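You operate a simulated robot arm through the tools that you are given. There is no shell and no other tool.

Carry out the task below with a simulated robot arm. There is one attempt and no reset: what you move stays moved.

JOB
Tip the untouched soup back, nest the bowls and cover the pan.
Fine: Nearly all of it, from both bowls into the saucepan. The yellow bowl goes in the blue one, which stands where it stood. The glass lid goes on last. Spill no more than a spoonful; drop nothing, knock and squeeze nothing hard: glass and china break.

The check looks at the end state, three seconds after you hand in, the way a careful person would. Anything else that was tipped, shoved, dropped, spilled or broken makes it a failure. A push-on lid holds only when it is set on centred and level and pressed home; a screw cap is set on level and turned clockwise until tight.

ROBOT AND FRAMES
A 7-joint arm with a two-finger parallel gripper, fixed in place. Base frame: the origin is on the floor under the middle of its stand, x ahead of it, y to its left, z up. Units: m, rad, N and s.
With the tool pointing down near the work surface it reaches from about 0.24 to 0.92 m from the base axis. Its first joint turns from -2.304 to 2.304 rad. Payload 3.91 kg.
The TCP is the grasp point between the finger pads, 0.03 m short of the fingertips. In the tool frame z runs along the fingers and y along their closing line. The gripper opens to 0.11 m. The fingers are 0.02 m wide and 0.01 m thick; the gripper's body (0.048 by 0.112 m) begins 0.055 m behind the TCP.
Orientation is that of the tool frame in the base frame, as [roll, pitch, yaw] about the fixed x, y, z axes, in that order (R = Rz(yaw) Ry(pitch) Rx(roll)). With the fingers straight down and closing along the base's y, the tool's x points along the base's -x, its y along +y and its z along -z.

CONTROLS
- The arm moves only by the tool nudge_tool. Its arguments are lists of equal length, an entry for each row: "claw": the finger opening in mm, from 0 to 110; "translation": the shift along the base's x, y, z in mm, a list of three; "rotation": the turn, a rotation vector about the base's x, y, z in rad, a list of three. In form: {"claw": [claw, ...], "translation": [[x, y, z], ...], "rotation": [[ax, ay, az], ...]}. A call has 1 to 20 rows; each row shifts and turns the commanded pose from where the row before left it. Each row takes 0.2 s and may step no farther than 0.05 m and 0.15 rad from the row before; otherwise, or with a gripper value out of range, the whole call is refused. A pose out of reach is approached as far as the arm can. The call stops where the force on the tool passes 40 N (or 10 N more than at its start, if that is more) or the arm is blocked; 0.2 s more then pass. The fingers move at their own pace (about 0.108 m/s each) and stop on an object; they squeeze with about 35 N. The grip force told is the motor's: it shows also when the fingers shut on nothing. Time passes only in rows, and 0.2 s behind the last, so rows that do not move let the fingers close. The reply holds the time, the measured pose of the TCP, the force on the tool along the base axes, the opening and the grip force, in the units named above and with some noise, with the torque about the TCP (base axes, N m) and any sound that the robot's microphone picked up, and new pictures: "views" is both (left out), scene, wrist or none.
- Cameras (640 x 400 px; columns grow to the right, rows downward): "scene" is fixed at [0.0481, 0.5017, 1.5326]; the picture's right is [0.13, -0.99, 0.00], its down [-0.83, -0.11, -0.55] and it looks along [0.54, 0.07, -0.84] (base axes); focal length 268 px, centre (320, 200). "wrist" rides on the gripper at [0.072, 0.017, -0.103] in the tool frame; the picture's right is [-0.23, 0.97, 0.00], its down [-0.76, -0.18, -0.62] and it looks along [-0.61, -0.14, 0.78] (tool axes); focal length 222 px, centre (320, 200). There is no depth. A picture from a camera that has moved, and an enlarged one, comes with that camera's place and axes in the base frame and with its lens.
- inspect(camera, box): a new picture of the part [left, top, right, bottom] of that camera's present view, enlarged. It takes no simulated time.
- hand_in(): hands the job in; it is judged then, once.

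Places have to be worked out from the pictures, the camera data and where the tool is seen. Open the gripper and draw the arm clear of the work before you hand the job in, unless the task says otherwise.

The tools are called as a command line: name --argument value ..., lists and objects as JSON in quotes. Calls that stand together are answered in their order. nudge_tool: Moves the arm, as the interface text tells. Its arguments: {"type":"object","properties":{"claw":{"type":"array","items":{"type":"number"}},"translation":{"type":"array","items":{"type":"array","items":{"type":"number"}}},"rotation":{"type":"array","items":{"type":"array","items":{"type":"number"}}},"views":{"type":"string","enum":["both","scene","wrist","none"]}},"required":["claw","translation","rotation"]} The other tools are called the same way: inspect (camera, box) takes an enlarged picture of a part of a camera's view; hand_in () hands the job in.

At the start:

```text
t: 0.0
ee_pos: [0.6161, 0.1716, 1.1778]
orientation: [-3.14, 0.002, 3.141]
contact_force: [0.6, -0.2, -0.8]
wrist_torque: [0.01, -0.01, 0.02]
grip_width: 0.1097
grip_force: 0.1
```

scene: 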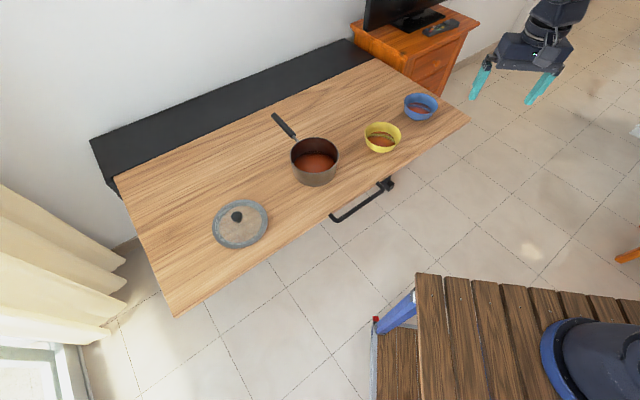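
wrist: 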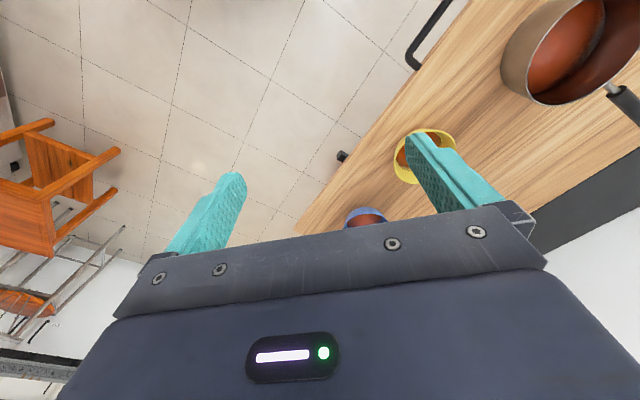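

I'll start by looking closely at the objects in both views before moving.

inspect --camera "scene" --box '[260, 80, 460, 205]'

inspect --camera "scene" --box '[180, 170, 300, 270]'

inspect --camera "wrist" --box '[320, 0, 640, 240]'

```text
3.20 times, centred on (360, 142) of scene
camera zoom: at [0.0481, 0.5017, 1.5326], right [0.13, -0.99, 0.0], down [-0.83, -0.11, -0.55], along [0.54, 0.07, -0.84], focal length 858 px, centre (192, 384)
```

zoom: 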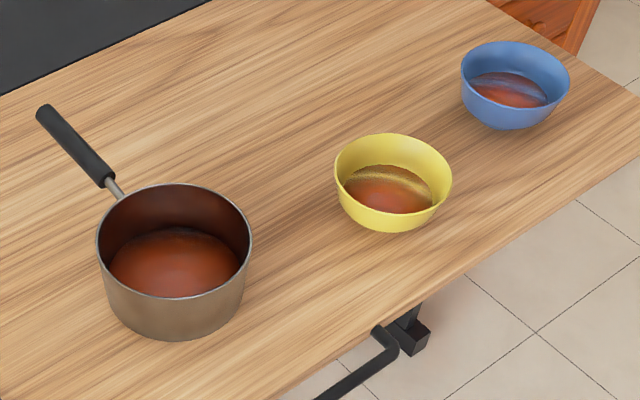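

```text
4.00 times, centred on (240, 220) of scene
camera zoom: at [0.0481, 0.5017, 1.5326], right [0.13, -0.99, 0.0], down [-0.83, -0.11, -0.55], along [0.54, 0.07, -0.84], focal length 1072 px, centre (640, 120)
```

zoom: 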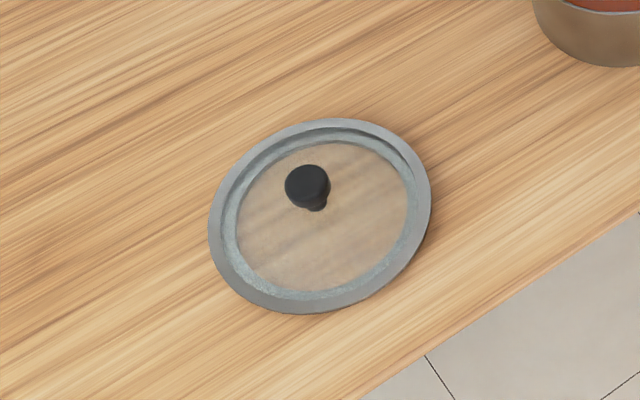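

```text
1.67 times, centred on (480, 120) of wrist
camera zoom: at [0.5442, 0.1871, 1.2802], right [0.23, 0.97, 0.0], down [0.76, -0.18, 0.62], along [0.61, -0.14, -0.78], focal length 370 px, centre (53, 333)
```

zoom: 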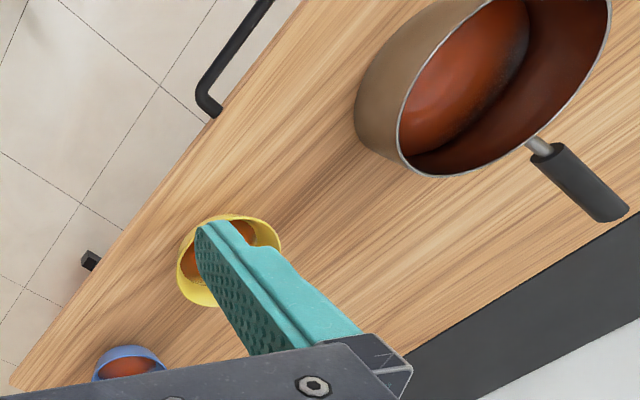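

The scene view puts the table edge running diagonally about 0.74 m from the base. The yellow bowl is near (0.85, 0.37), the blue one near (1.06, 0.20), the pan near (0.67, 0.60) and the lid near (0.42, 0.81). I'll swing the wrist camera over the middle, staying high, to triangulate them better.

nudge_tool --claw '[110, 110, 110, 110, 110, 110]' --translation '[[-15, 20, 0], [-15, 20, 0], [-15, 20, 0], [-15, 20, 0], [-15, 20, 0], [0, 0, 0]]' --rotation '[[0, 0, 0.1], [0, 0, 0.1], [0, 0, 0.1], [0, 0, 0.1], [0, 0, 0.1], [0, 0, 0]]'

```text
t: 1.4
ee_pos: [0.5416, 0.2709, 1.1768]
orientation: [-3.141, 0.0, -2.64]
contact_force: [-0.5, 0.5, 0.1]
wrist_torque: [0.0, -0.02, 0.01]
grip_width: 0.1098
grip_force: 0.1
camera wrist: at [0.4701, 0.2503, 1.2792], right [-0.27, 0.96, 0.0], down [0.75, 0.21, 0.62], along [0.6, 0.17, -0.78], focal length 222 px, centre (320, 200)
```

scene: 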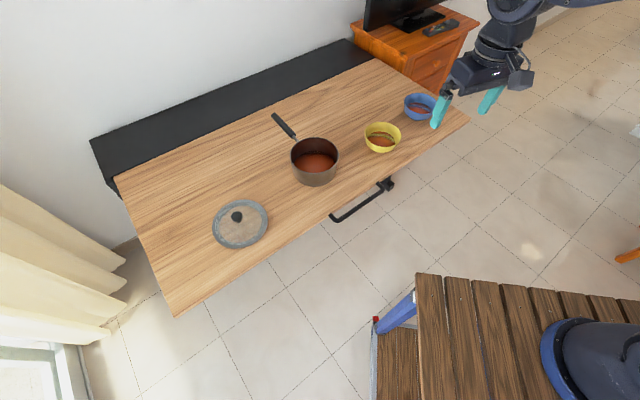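
wrist: 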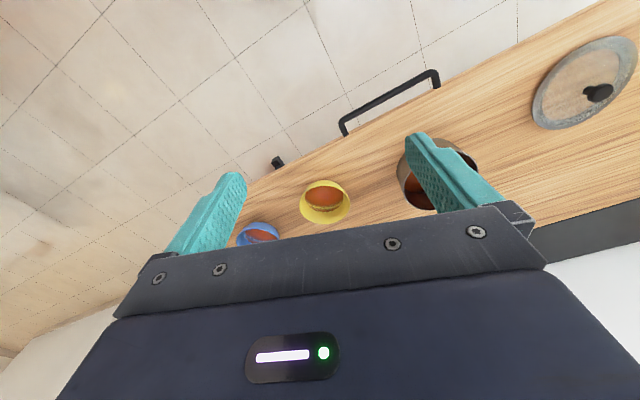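

The gripper hides the lower half of the wrist view. I'll tilt the tool outward so the bowls come up into the clear part.

nudge_tool --claw '[110, 110, 110, 110, 110]' --translation '[[0, 0, 0], [0, 0, 0], [0, 0, 0], [0, 0, 0], [0, 0, 0]]' --rotation '[[0.062, -0.12, 0], [0.062, -0.12, 0], [0.062, -0.12, 0], [0.062, -0.12, 0], [0, 0, 0]]'

```text
t: 2.6
ee_pos: [0.5421, 0.2711, 1.1788]
orientation: [-3.127, 0.541, -2.635]
contact_force: [0.0, 0.1, -0.6]
wrist_torque: [0.0, 0.0, -0.01]
grip_width: 0.1098
grip_force: 0.1
camera wrist: at [0.4318, 0.2303, 1.2277], right [-0.29, 0.95, 0.1], down [0.37, 0.01, 0.93], along [0.88, 0.31, -0.36], focal length 222 px, centre (320, 200)
```

scene: 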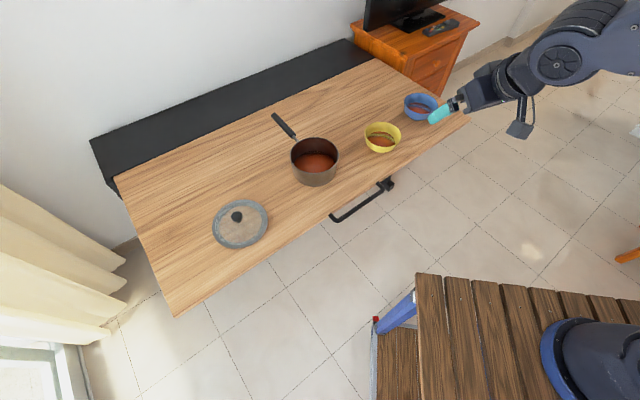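
wrist: 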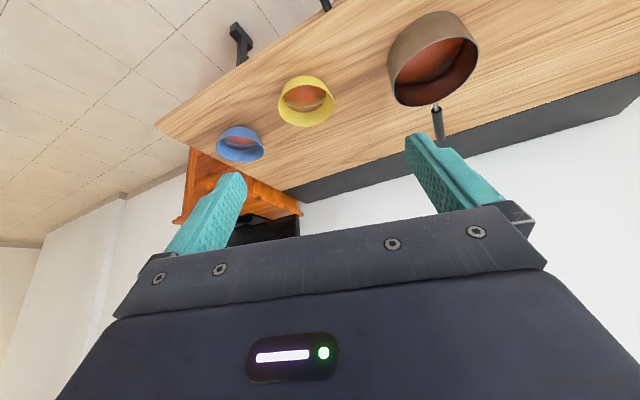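

Pan, yellow and blue bowls are all clear of the fingers now. I'll zoom in to measure them.

inspect --camera "wrist" --box '[200, 60, 360, 160]'

inspect --camera "wrist" --box '[360, 0, 520, 120]'

inspect --camera "scene" --box '[350, 80, 450, 160]'

inspect --camera "scene" --box '[260, 100, 360, 195]'

```text
4.00 times, centred on (280, 110) of wrist
camera zoom: at [0.4318, 0.2303, 1.2277], right [-0.29, 0.95, 0.1], down [0.37, 0.01, 0.93], along [0.88, 0.31, -0.36], focal length 888 px, centre (480, 560)
```

zoom: 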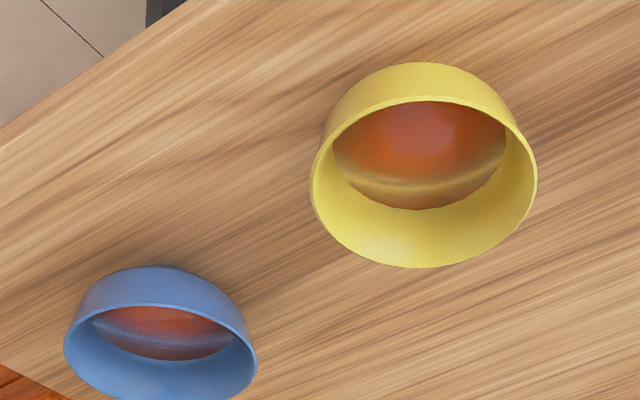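

```text
3.33 times, centred on (440, 60) of wrist
camera zoom: at [0.4318, 0.2303, 1.2277], right [-0.29, 0.95, 0.1], down [0.37, 0.01, 0.93], along [0.88, 0.31, -0.36], focal length 740 px, centre (-80, 667)
```

zoom: 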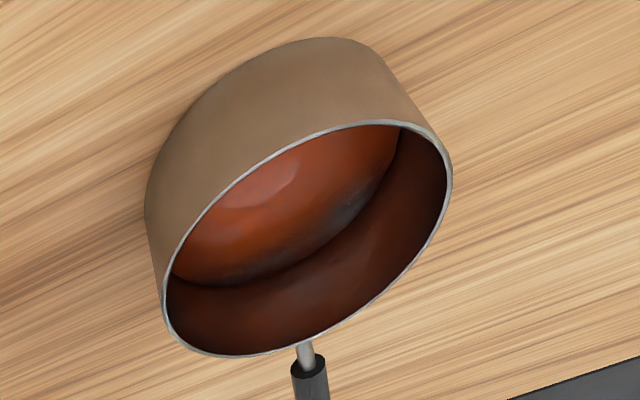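

```text
5.00 times, centred on (400, 120) of scene
camera zoom: at [0.0481, 0.5017, 1.5326], right [0.13, -0.99, 0.0], down [-0.83, -0.11, -0.55], along [0.54, 0.07, -0.84], focal length 1340 px, centre (-80, 600)
```

zoom: 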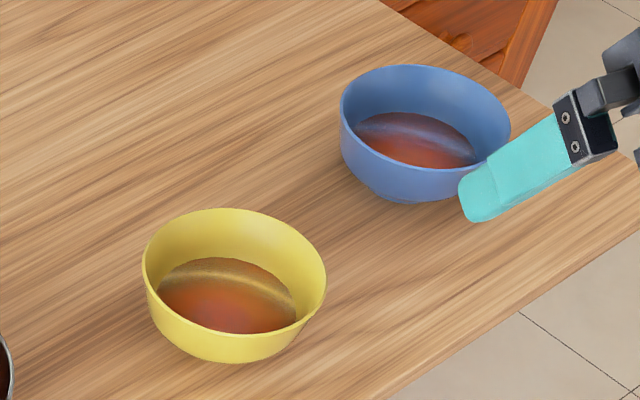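

```text
4.21 times, centred on (310, 148) of scene
camera zoom: at [0.0481, 0.5017, 1.5326], right [0.13, -0.99, 0.0], down [-0.83, -0.11, -0.55], along [0.54, 0.07, -0.84], focal length 1129 px, centre (362, 421)
```

zoom: 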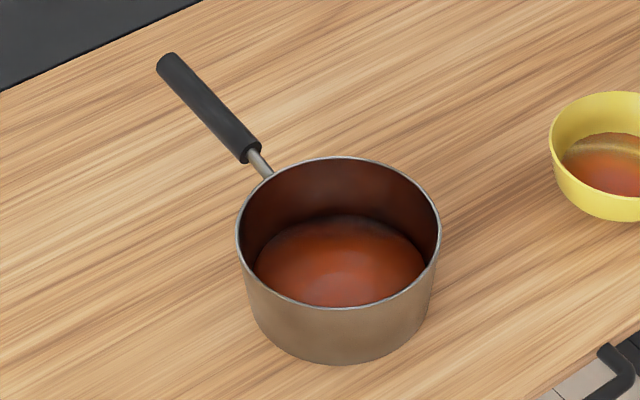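

From the two views: yellow rim centre ≈ (0.836, 0.365, 0.82), blue ≈ (1.035, 0.209, 0.82), pan rim ≈ (0.671, 0.603, 0.843). The bowls are about 0.14 m across the rim. I'll move nearer the blue bowl, staying high, for a better measurement and to learn how far the arm reaches.

nudge_tool --claw '[110, 110, 110, 110, 110, 110, 110, 110, 110]' --translation '[[36, -13, -16], [36, -13, -16], [36, -13, -16], [36, -13, -16], [36, -13, -16], [36, -13, -16], [36, -13, -16], [36, -13, -16], [0, 0, 0]]' --rotation '[[0, 0, -0.038], [0, 0, -0.038], [0, 0, -0.038], [0, 0, -0.038], [0, 0, -0.038], [0, 0, -0.038], [0, 0, -0.038], [0, 0, -0.038], [0, 0, 0]]'

inspect --camera "wrist" --box '[220, 20, 420, 190]'

```text
t: 4.6
ee_pos: [0.8304, 0.1665, 1.0496]
orientation: [-3.129, 0.541, -2.94]
contact_force: [0.2, -0.2, 0.4]
wrist_torque: [0.0, -0.01, 0.01]
grip_width: 0.1101
grip_force: 0.1
camera wrist: at [0.7137, 0.1619, 1.0995], right [0.0, 0.99, 0.1], down [0.36, -0.1, 0.93], along [0.93, 0.03, -0.36], focal length 222 px, centre (320, 200)
```

scene: 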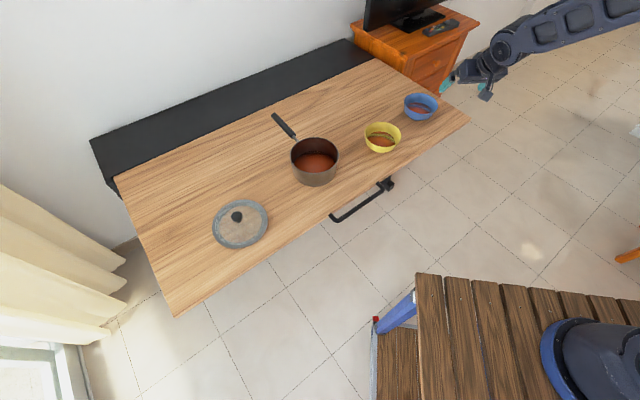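
wrist: 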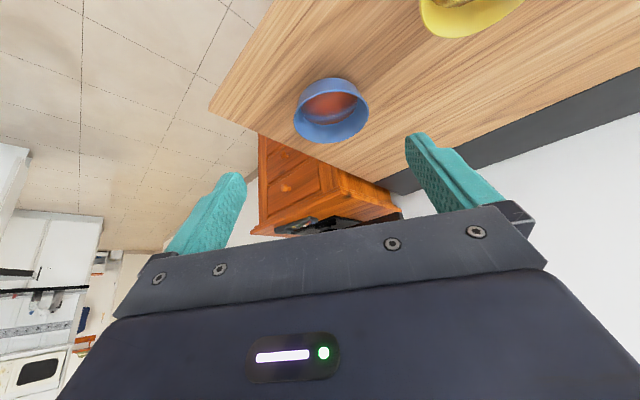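

```text
2.35 times, centred on (320, 105) of wrist
camera zoom: at [0.7137, 0.1619, 1.0995], right [0.0, 0.99, 0.1], down [0.36, -0.1, 0.93], along [0.93, 0.03, -0.36], focal length 523 px, centre (320, 424)
```

zoom: 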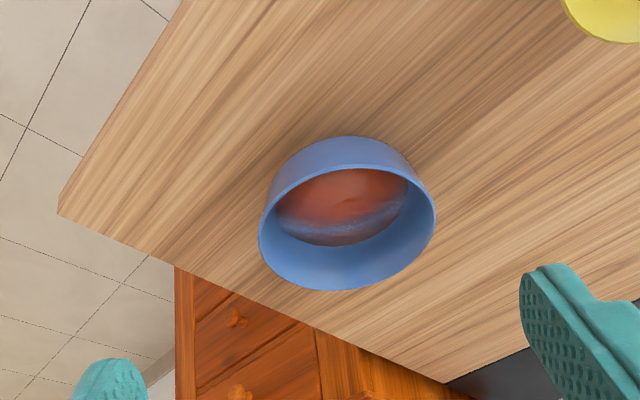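

inspect --camera "wrist" --box '[284, 66, 384, 150]'

inspect --camera "scene" --box '[395, 80, 475, 140]'

```text
4.76 times, centred on (334, 108) of wrist
camera zoom: at [0.7137, 0.1619, 1.0995], right [0.0, 0.99, 0.1], down [0.36, -0.1, 0.93], along [0.93, 0.03, -0.36], focal length 1058 px, centre (253, 638)
```

zoom: 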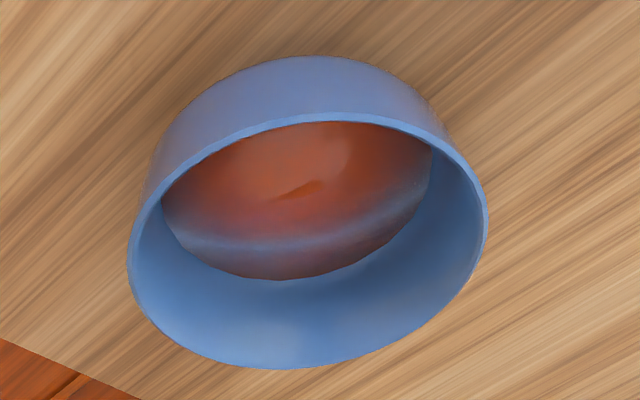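

```text
6.67 times, centred on (435, 110) of scene
camera zoom: at [0.0481, 0.5017, 1.5326], right [0.13, -0.99, 0.0], down [-0.83, -0.11, -0.55], along [0.54, 0.07, -0.84], focal length 1787 px, centre (-447, 800)
```

zoom: 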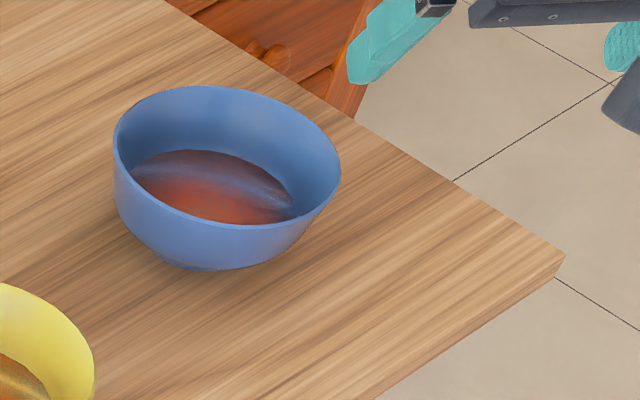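

Combining views, the blue rim centre is ≈ (1.040, 0.211, 0.822) with radius ≈ 0.07. I'll pinch its near rim with the tool leaning outward along the wall. First I'll check in free air that the wrist can roll −90°, which puts the closing line radial.

nudge_tool --claw '[110, 110, 110, 110, 80, 60, 44, 44, 44, 44, 44, 44]' --translation '[[0, 0, 0], [0, 0, 0], [0, 0, 0], [0, 0, 0], [0, 0, 0], [0, 0, 0], [0, 0, 0], [0, 0, 0], [0, 0, 0], [0, 0, 0], [0, 0, 0], [0, 0, 0]]' --rotation '[[-0.0724, -0.013, 0.1224], [-0.0724, -0.013, 0.1224], [-0.0724, -0.013, 0.1224], [-0.0724, -0.013, 0.1224], [-0.0724, -0.013, 0.1224], [-0.0724, -0.013, 0.1224], [-0.0724, -0.013, 0.1224], [-0.0724, -0.013, 0.1224], [-0.0724, -0.013, 0.1224], [-0.0724, -0.013, 0.1224], [-0.0724, -0.013, 0.1224], [0, 0, 0]]'

```text
t: 7.2
ee_pos: [0.8297, 0.1673, 1.0491]
orientation: [-2.596, -0.012, -1.375]
contact_force: [-0.2, -0.6, -0.3]
wrist_torque: [-0.02, -0.01, 0.0]
grip_width: 0.0442
grip_force: 0.0
camera wrist: at [0.7772, 0.0831, 1.1293], right [-0.86, 0.06, -0.51], down [-0.32, 0.72, 0.62], along [0.4, 0.69, -0.6], focal length 222 px, centre (320, 200)
```

scene: 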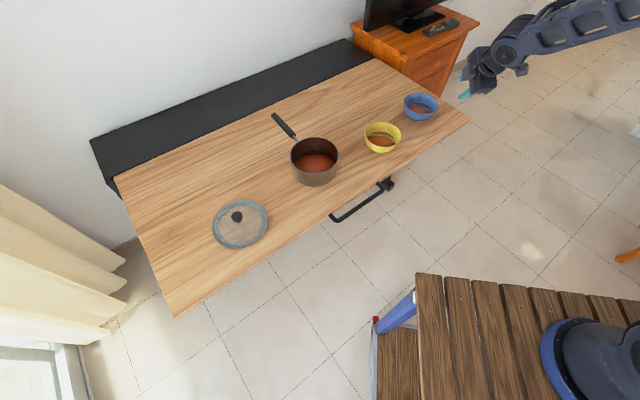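
wrist: 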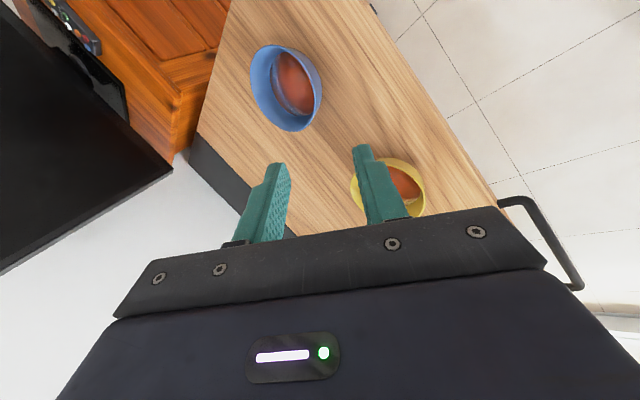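

The −90° roll is reachable, and the wrist camera sees the blue bowl well. Next I'll reach out to a point about 7 cm above its near rim, watching whether the pose is attained.

nudge_tool --claw '[44, 44, 44, 44, 44]' --translation '[[33, 7, -36], [33, 7, -36], [33, 7, -36], [33, 7, -36], [0, 0, 0]]' --rotation '[[0, 0, 0], [0, 0, 0], [0, 0, 0], [0, 0, 0], [0, 0, 0]]'

inspect --camera "scene" --box '[390, 70, 480, 140]'

```text
t: 8.4
ee_pos: [0.9627, 0.1963, 0.9062]
orientation: [-2.597, -0.011, -1.377]
contact_force: [1.1, -0.2, 0.1]
wrist_torque: [0.01, 0.02, 0.02]
grip_width: 0.0439
grip_force: 0.0
camera wrist: at [0.9091, 0.1113, 0.9856], right [-0.86, 0.06, -0.51], down [-0.32, 0.72, 0.62], along [0.4, 0.69, -0.6], focal length 222 px, centre (320, 200)
```

scene: 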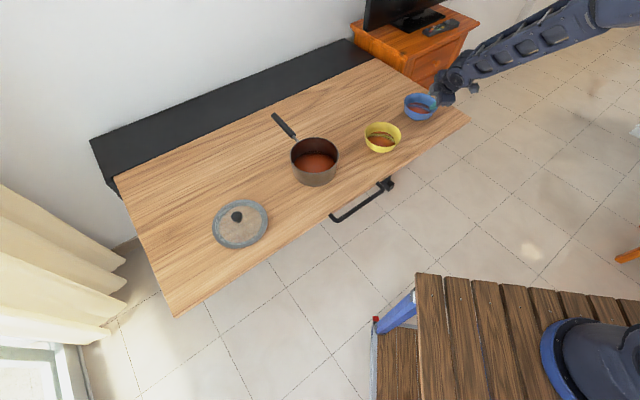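
wrist: 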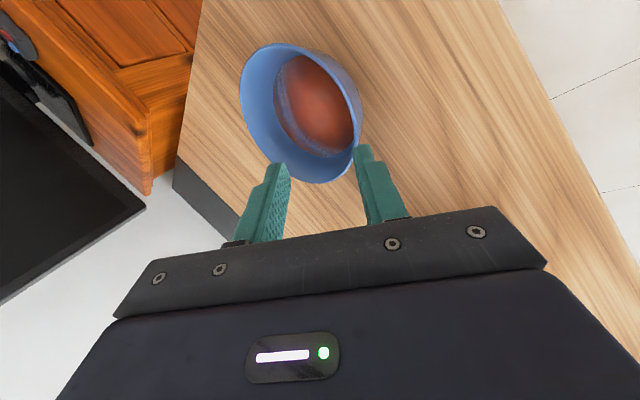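

```text
5.71 times, centred on (435, 105) of scene
camera zoom: at [0.0481, 0.5017, 1.5326], right [0.13, -0.99, 0.0], down [-0.83, -0.11, -0.55], along [0.54, 0.07, -0.84], focal length 1532 px, centre (-337, 743)
```

zoom: 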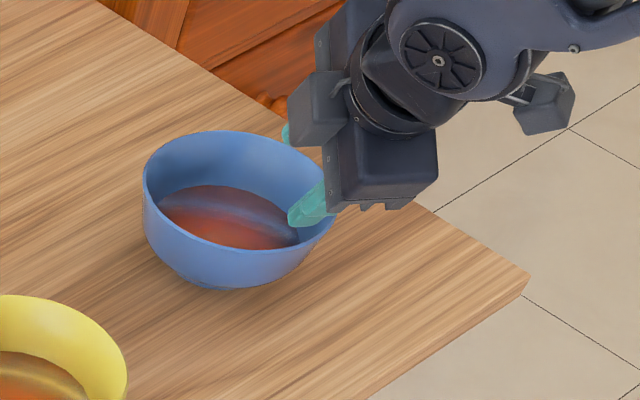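

inspect --camera "wrist" --box '[210, 30, 410, 230]'

```text
2.00 times, centred on (310, 130) of wrist
camera zoom: at [0.9091, 0.1113, 0.9856], right [-0.86, 0.06, -0.51], down [-0.32, 0.72, 0.62], along [0.4, 0.69, -0.6], focal length 444 px, centre (340, 340)
```

zoom: 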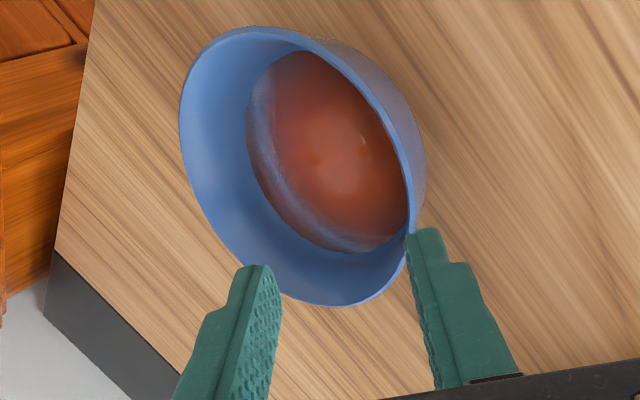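

The pose was attained, and this closer view agrees with the blue centre at ≈ (1.042, 0.2095) and rim z ≈ 0.82. The upper wall is steeper than my tool tilt, so I'll straighten the tool to about 19° and hover just above the near rim to test reach.

nudge_tool --claw '[44, 44, 44]' --translation '[[-2, -1, -10], [-2, -1, -17], [0, 0, 0]]' --rotation '[[-0.0211, 0.1044, 0], [-0.0211, 0.1044, 0], [0, 0, 0]]'

inspect --camera "scene" --box '[390, 70, 480, 140]'

inspect --camera "wrist" --box '[210, 30, 410, 230]'

```text
t: 9.2
ee_pos: [0.9562, 0.1943, 0.8797]
orientation: [-2.812, -0.014, -1.375]
contact_force: [-0.1, 0.1, 0.0]
wrist_torque: [0.04, 0.02, -0.02]
grip_width: 0.0438
grip_force: 0.0
camera wrist: at [0.9227, 0.1128, 0.9714], right [-0.95, 0.04, -0.32], down [-0.18, 0.75, 0.64], along [0.26, 0.66, -0.7], focal length 222 px, centre (320, 200)
```

scene: 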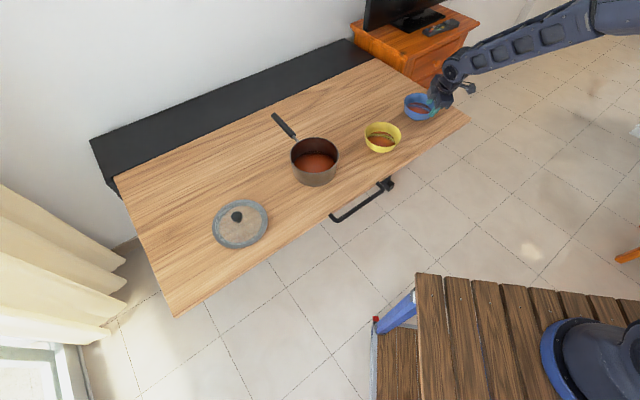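
wrist: 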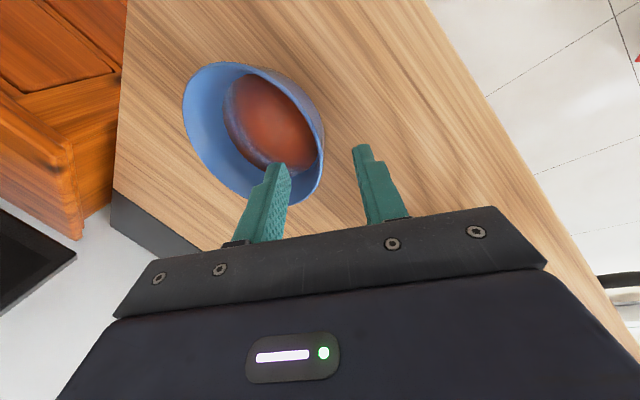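

```text
5.71 times, centred on (435, 105) of scene
camera zoom: at [0.0481, 0.5017, 1.5326], right [0.13, -0.99, 0.0], down [-0.83, -0.11, -0.55], along [0.54, 0.07, -0.84], focal length 1532 px, centre (-337, 743)
```

zoom: 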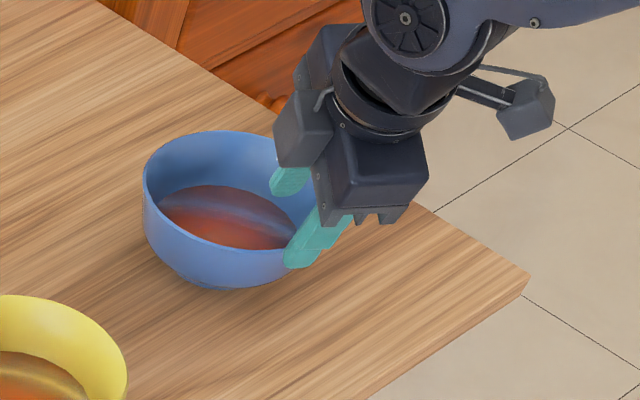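

```text
2.00 times, centred on (310, 130) of wrist
camera zoom: at [0.9227, 0.1128, 0.9714], right [-0.95, 0.04, -0.32], down [-0.18, 0.75, 0.64], along [0.26, 0.66, -0.7], focal length 444 px, centre (340, 340)
```

zoom: 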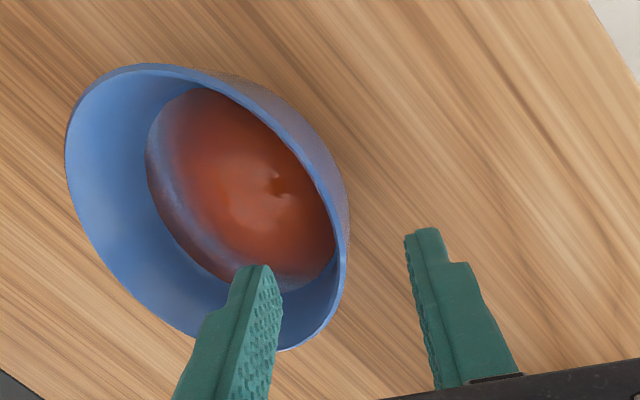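

I'm at (0.956, 0.194, 0.880) with an 18.9° tilt, and the rim lies between the two fingers. I'll descend halfway and check.

nudge_tool --claw '[44, 44, 44]' --translation '[[6, 1, -15], [7, 1, -15], [0, 0, 0]]' --rotation '[[0, 0, 0], [0, 0, 0], [0, 0, 0]]'

inspect --camera "scene" --box '[400, 80, 470, 135]'

inspect --camera "wrist" --box '[210, 60, 410, 230]'

```text
t: 10.0
ee_pos: [0.9703, 0.1947, 0.8494]
orientation: [-2.809, -0.013, -1.377]
contact_force: [-0.4, 0.3, 0.2]
wrist_torque: [0.02, -0.03, -0.01]
grip_width: 0.0441
grip_force: 0.1
camera wrist: at [0.9355, 0.1147, 0.9412], right [-0.95, 0.04, -0.32], down [-0.18, 0.75, 0.64], along [0.26, 0.66, -0.7], focal length 222 px, centre (320, 200)
```

scene: 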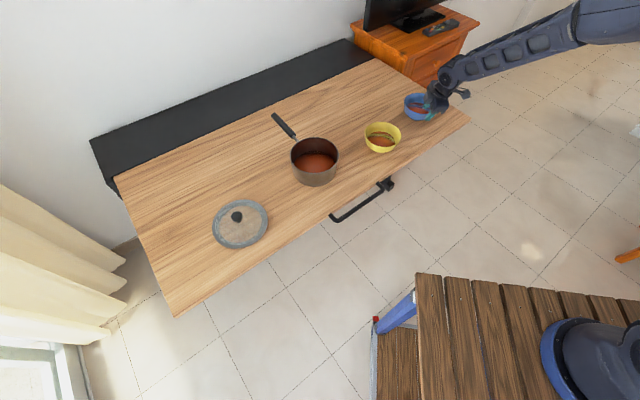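
wrist: 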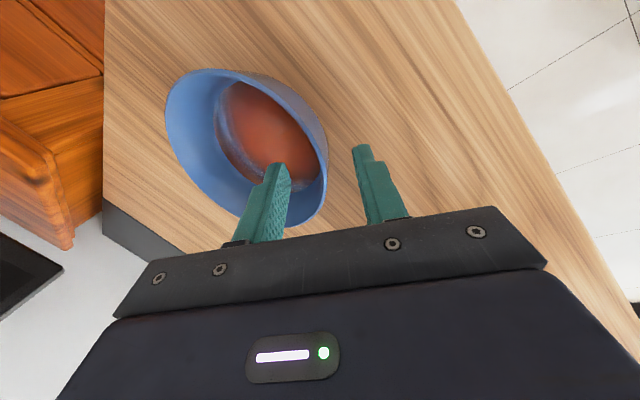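

```text
7.27 times, centred on (435, 108) of scene
camera zoom: at [0.0481, 0.5017, 1.5326], right [0.13, -0.99, 0.0], down [-0.83, -0.11, -0.55], along [0.54, 0.07, -0.84], focal length 1950 px, centre (-516, 873)
```

zoom: 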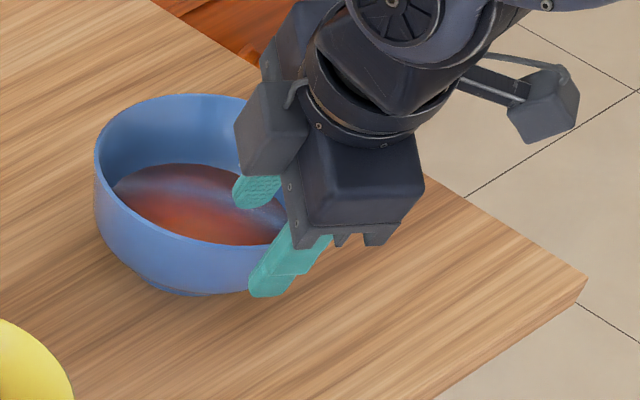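

```text
2.35 times, centred on (310, 145) of wrist
camera zoom: at [0.9355, 0.1147, 0.9412], right [-0.95, 0.04, -0.32], down [-0.18, 0.75, 0.64], along [0.26, 0.66, -0.7], focal length 523 px, centre (344, 329)
```

zoom: 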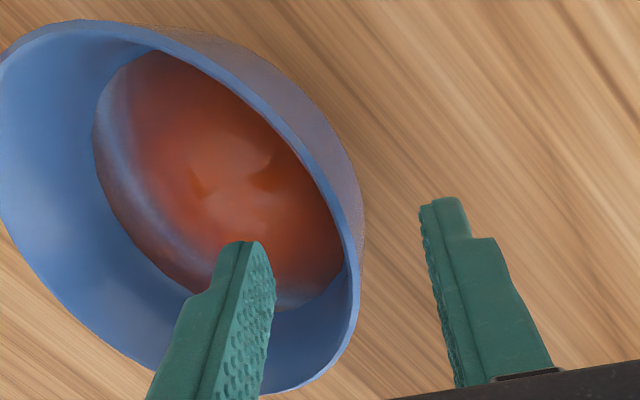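

Both fingers straddle the near rim, about centred. I'll finish the descent so the rim sits at the grasp point.

nudge_tool --claw '[44, 44, 44]' --translation '[[3, 0, -13], [2, 1, -12], [0, 0, 0]]' --rotation '[[0, 0, 0], [0, 0, 0], [0, 0, 0]]'

inspect --camera "scene" --box '[400, 80, 470, 135]'

inspect --camera "wrist" --box '[210, 60, 410, 230]'

```text
t: 10.8
ee_pos: [0.9738, 0.1954, 0.8235]
orientation: [-2.814, -0.011, -1.375]
contact_force: [-0.2, -0.7, -0.4]
wrist_torque: [0.01, -0.02, -0.01]
grip_width: 0.0441
grip_force: 0.0
camera wrist: at [0.9404, 0.1158, 0.9158], right [-0.95, 0.04, -0.32], down [-0.18, 0.75, 0.64], along [0.26, 0.66, -0.7], focal length 222 px, centre (320, 200)
```

scene: 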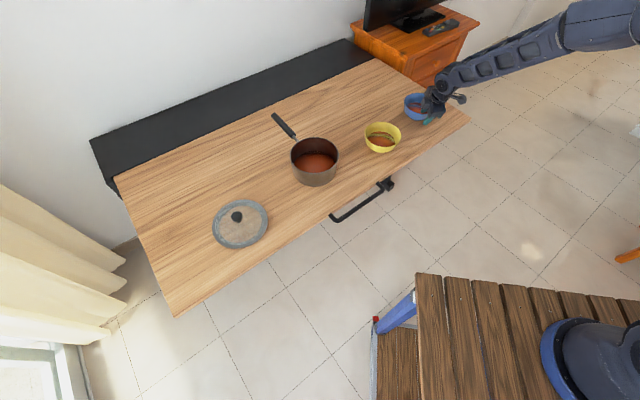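
wrist: 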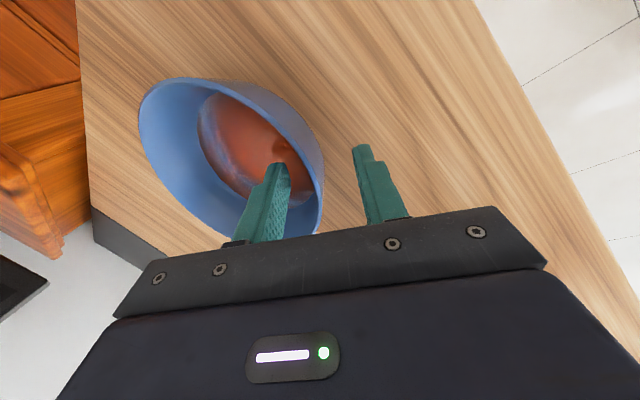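

```text
7.27 times, centred on (435, 108) of scene
camera zoom: at [0.0481, 0.5017, 1.5326], right [0.13, -0.99, 0.0], down [-0.83, -0.11, -0.55], along [0.54, 0.07, -0.84], focal length 1950 px, centre (-516, 873)
```

zoom: 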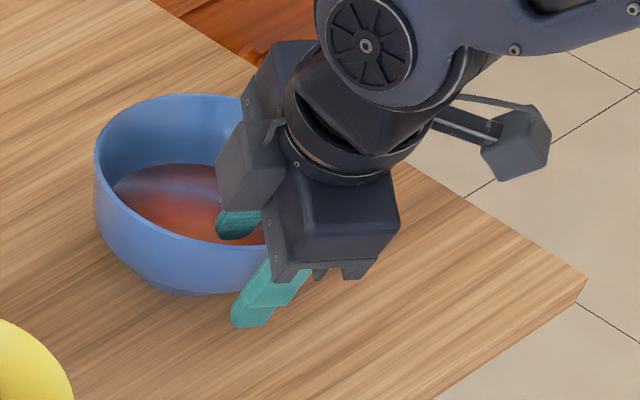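

```text
2.35 times, centred on (310, 145) of wrist
camera zoom: at [0.9404, 0.1158, 0.9158], right [-0.95, 0.04, -0.32], down [-0.18, 0.75, 0.64], along [0.26, 0.66, -0.7], focal length 523 px, centre (344, 329)
```

zoom: 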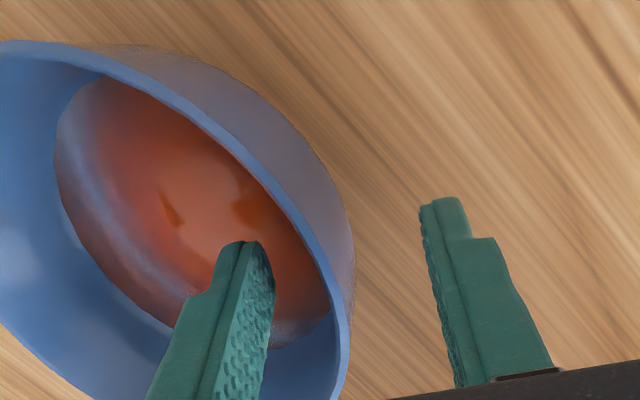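

The rim sits between the fingers near the grasp point, slightly closer to the inner finger. I'll close in steps, watching for any sideways force on first contact.

nudge_tool --claw '[36, 28, 22, 18, 18]' --translation '[[0, 0, 0], [0, 0, 0], [0, 0, 0], [0, 0, 0], [0, 0, 0]]' --rotation '[[0, 0, 0], [0, 0, 0], [0, 0, 0], [0, 0, 0], [0, 0, 0]]' --views "wrist"

inspect --camera "wrist" --box '[240, 110, 400, 240]'

inspect --camera "scene" --box '[410, 85, 460, 130]'

```text
t: 12.0
ee_pos: [0.9756, 0.1966, 0.8238]
orientation: [-2.81, -0.013, -1.374]
contact_force: [0.7, 0.5, 1.0]
wrist_torque: [0.04, -0.06, 0.0]
grip_width: 0.0186
grip_force: 0.3
camera wrist: at [0.9404, 0.1157, 0.9161], right [-0.95, 0.04, -0.32], down [-0.18, 0.75, 0.64], along [0.26, 0.66, -0.7], focal length 222 px, centre (320, 200)
```

wrist: 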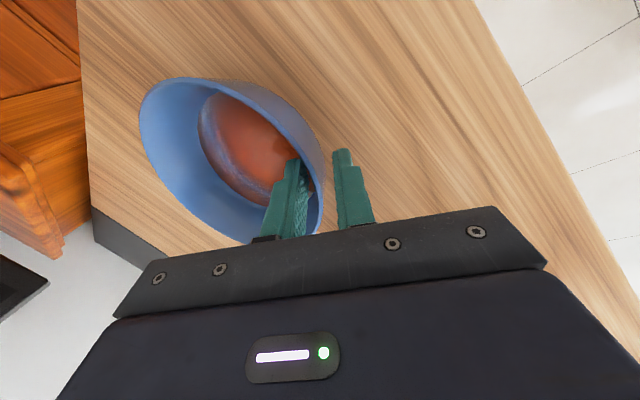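

```text
3.08 times, centred on (320, 175) of wrist
camera zoom: at [0.9404, 0.1157, 0.9161], right [-0.95, 0.04, -0.32], down [-0.18, 0.75, 0.64], along [0.26, 0.66, -0.7], focal length 684 px, centre (320, 277)
```

zoom: 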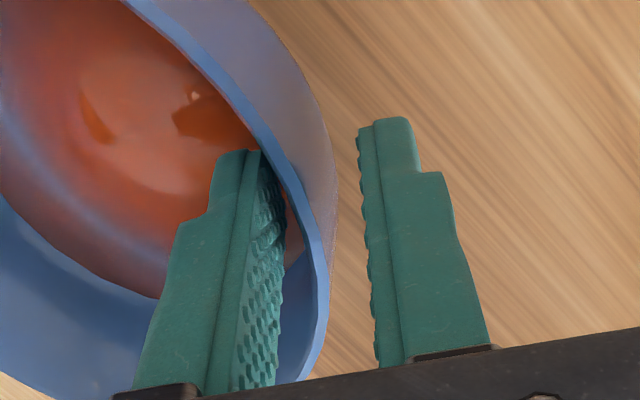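

```text
8.89 times, centred on (435, 108) of scene
camera zoom: at [0.0481, 0.5017, 1.5326], right [0.13, -0.99, 0.0], down [-0.83, -0.11, -0.55], along [0.54, 0.07, -0.84], focal length 2383 px, centre (-702, 1022)
```

zoom: 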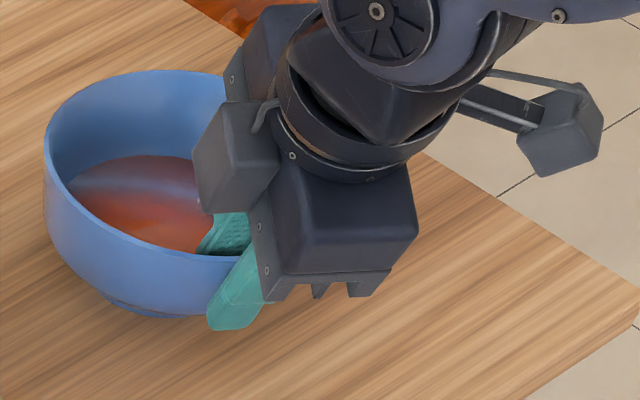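

At 18 mm opening nothing is touching yet, and the wall is about 2 mm nearer the inner finger. I'll shift outward 2 mm and close gently to see where contact begins.

nudge_tool --claw '[18, 14, 11, 9, 8, 8]' --translation '[[2, 0, 0], [0, 0, 0], [0, 0, 0], [0, 0, 0], [0, 0, 0], [0, 0, 0]]' --rotation '[[0, 0, 0], [0, 0, 0], [0, 0, 0], [0, 0, 0], [0, 0, 0], [0, 0, 0]]' --views "wrist"

inspect --camera "wrist" --box '[240, 110, 400, 240]'

```text
t: 13.4
ee_pos: [0.9773, 0.1953, 0.8229]
orientation: [-2.812, -0.013, -1.377]
contact_force: [1.3, 0.3, 1.3]
wrist_torque: [0.03, -0.06, 0.06]
grip_width: 0.0089
grip_force: 0.5
camera wrist: at [0.9425, 0.1158, 0.9159], right [-0.95, 0.04, -0.32], down [-0.18, 0.75, 0.64], along [0.26, 0.66, -0.7], focal length 222 px, centre (320, 200)
```

wrist: 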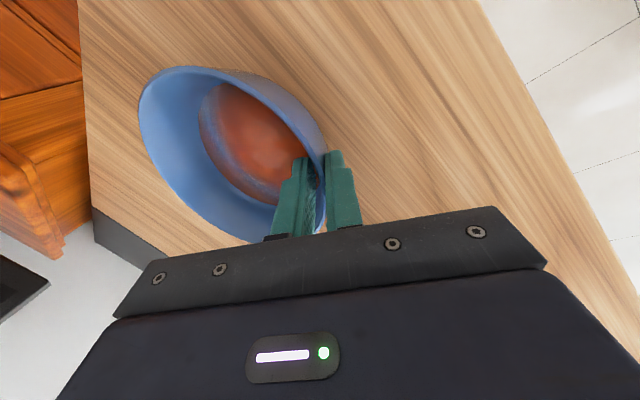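

```text
3.08 times, centred on (320, 175) of wrist
camera zoom: at [0.9425, 0.1158, 0.9159], right [-0.95, 0.04, -0.32], down [-0.18, 0.75, 0.64], along [0.26, 0.66, -0.7], focal length 684 px, centre (320, 277)
```

zoom: 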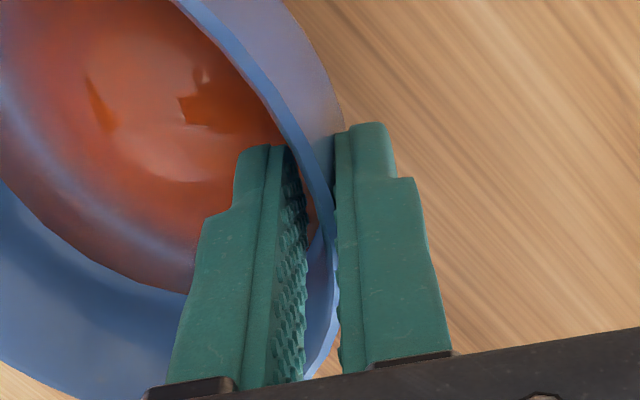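

At 8.9 mm there's only light contact, with the wall centred. I'll close onto it gently, setting the opening just under the wall thickness.

nudge_tool --claw '[7, 6, 5, 4, 4]' --translation '[[0, 0, 0], [0, 0, 0], [0, 0, 0], [0, 0, 0], [0, 0, 0]]' --rotation '[[0, 0, 0], [0, 0, 0], [0, 0, 0], [0, 0, 0], [0, 0, 0]]' --views "wrist"

inspect --camera "wrist" --box '[240, 110, 400, 240]'

inspect --camera "scene" --box '[395, 80, 475, 140]'

```text
t: 14.6
ee_pos: [0.9774, 0.1971, 0.8232]
orientation: [-2.811, -0.013, -1.376]
contact_force: [2.3, 0.7, 5.6]
wrist_torque: [0.11, -0.85, 0.19]
grip_width: 0.0049
grip_force: 30.9
camera wrist: at [0.9427, 0.116, 0.9168], right [-0.95, 0.04, -0.32], down [-0.18, 0.75, 0.64], along [0.26, 0.66, -0.7], focal length 222 px, centre (320, 200)
```

wrist: 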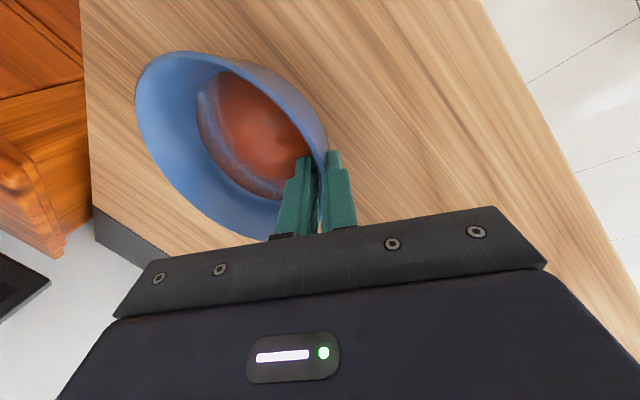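

```text
3.08 times, centred on (320, 175) of wrist
camera zoom: at [0.9427, 0.116, 0.9168], right [-0.95, 0.04, -0.32], down [-0.18, 0.75, 0.64], along [0.26, 0.66, -0.7], focal length 684 px, centre (320, 277)
```

zoom: 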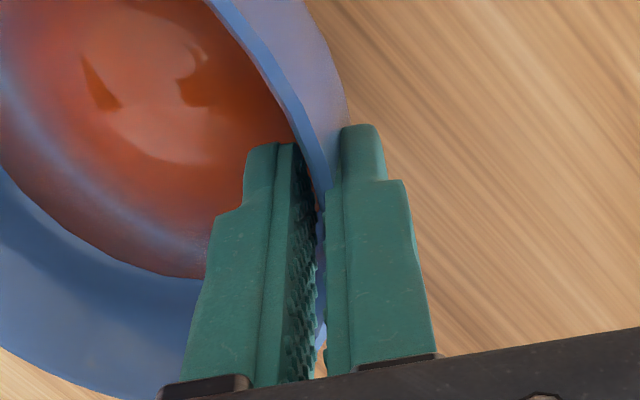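

```text
6.67 times, centred on (435, 110) of scene
camera zoom: at [0.0481, 0.5017, 1.5326], right [0.13, -0.99, 0.0], down [-0.83, -0.11, -0.55], along [0.54, 0.07, -0.84], focal length 1787 px, centre (-447, 800)
```

zoom: 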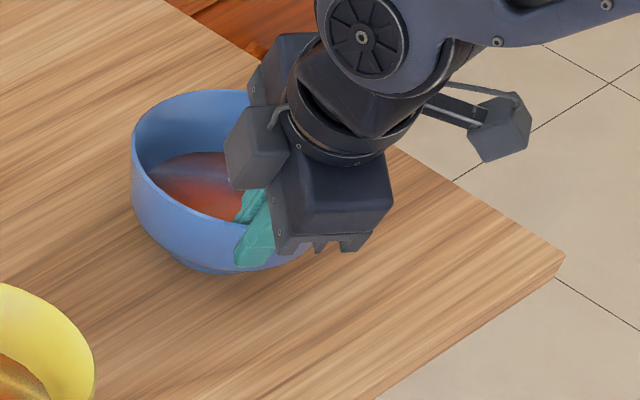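

The grip is firm (30.9 N, 4.9 mm wall), but the bowl looks to have shifted about a centimetre to the right while the pads aligned. I'll measure how it sits before lifting.

inspect --camera "scene" --box '[400, 88, 440, 122]'

inspect --camera "wrist" --box '[120, 40, 340, 260]'

```text
11.76 times, centred on (420, 105) of scene
camera zoom: at [0.0481, 0.5017, 1.5326], right [0.13, -0.99, 0.0], down [-0.83, -0.11, -0.55], along [0.54, 0.07, -0.84], focal length 3154 px, centre (-856, 1318)
```

zoom: 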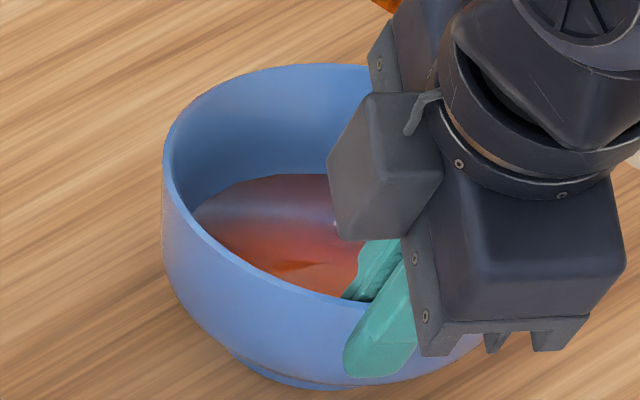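

```text
1.82 times, centred on (230, 150) of wrist
camera zoom: at [0.9427, 0.116, 0.9168], right [-0.95, 0.04, -0.32], down [-0.18, 0.75, 0.64], along [0.26, 0.66, -0.7], focal length 404 px, centre (484, 291)
```

zoom: 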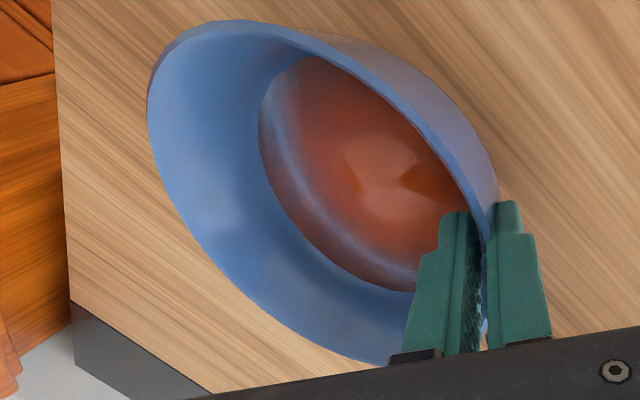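

The bowl pivoted about the pinch by roughly 8°, moving its centre about 9 mm toward −y; I'll correct for that when I put it back. Otherwise it looks level, so I'll lift slowly by 25 mm and check that the grip holds.

nudge_tool --claw '[3, 2, 2, 2, 2, 2, 2]' --translation '[[0, 0, 0], [0, 0, 0], [0, 0, 5], [0, 0, 5], [0, 0, 7], [0, 0, 8], [0, 0, 0]]' --rotation '[[0, 0, 0], [0, 0, 0], [0, 0, 0], [0, 0, 0], [0, 0, 0], [0, 0, 0], [0, 0, 0]]'

inspect --camera "scene" --box '[395, 80, 455, 130]'

inspect --camera "wrist" --box '[120, 40, 340, 260]'

```text
t: 16.2
ee_pos: [0.977, 0.1961, 0.8477]
orientation: [-2.812, -0.013, -1.376]
contact_force: [-0.3, -0.6, -3.1]
wrist_torque: [-0.02, 0.26, -0.03]
grip_width: 0.0036
grip_force: 35.0
camera wrist: at [0.9428, 0.1156, 0.9406], right [-0.95, 0.04, -0.32], down [-0.18, 0.75, 0.64], along [0.26, 0.66, -0.7], focal length 222 px, centre (320, 200)
```

scene: 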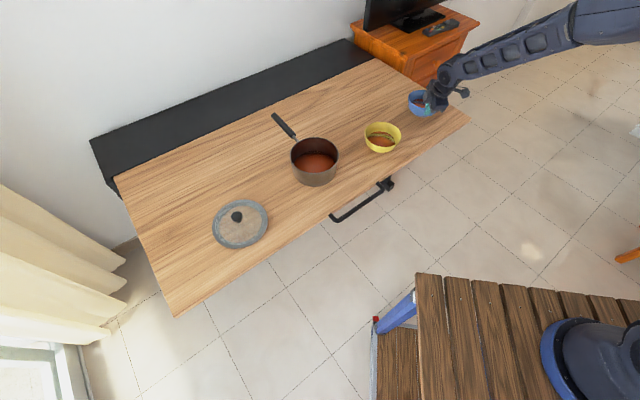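
wrist: 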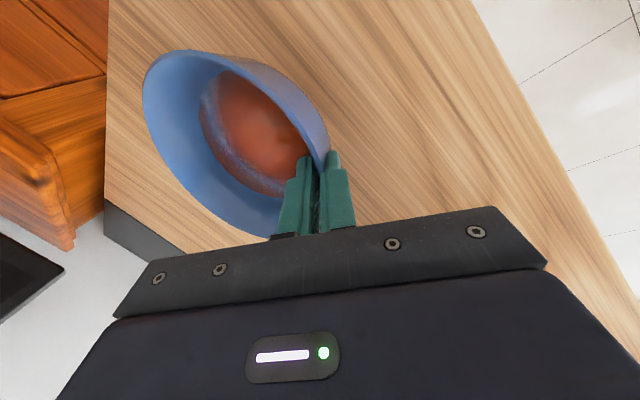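

```text
8.00 times, centred on (425, 105) of scene
camera zoom: at [0.0481, 0.5017, 1.5326], right [0.13, -0.99, 0.0], down [-0.83, -0.11, -0.55], along [0.54, 0.07, -0.84], focal length 2144 px, centre (-520, 960)
```

zoom: 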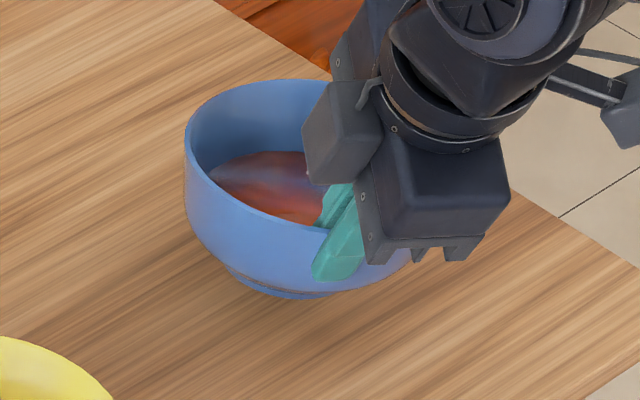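

```text
1.82 times, centred on (230, 150) of wrist
camera zoom: at [0.9428, 0.1156, 0.9406], right [-0.95, 0.04, -0.32], down [-0.18, 0.75, 0.64], along [0.26, 0.66, -0.7], focal length 404 px, centre (484, 291)
```

zoom: 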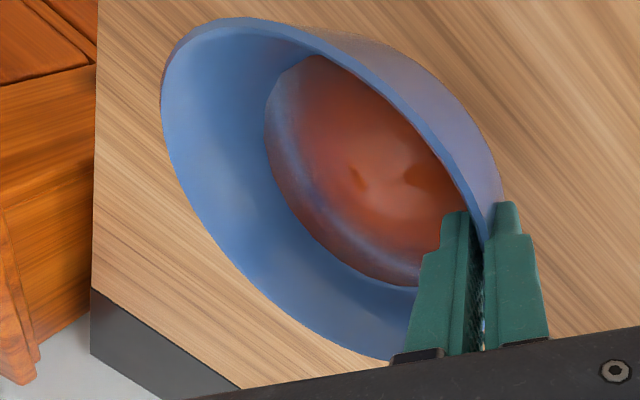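

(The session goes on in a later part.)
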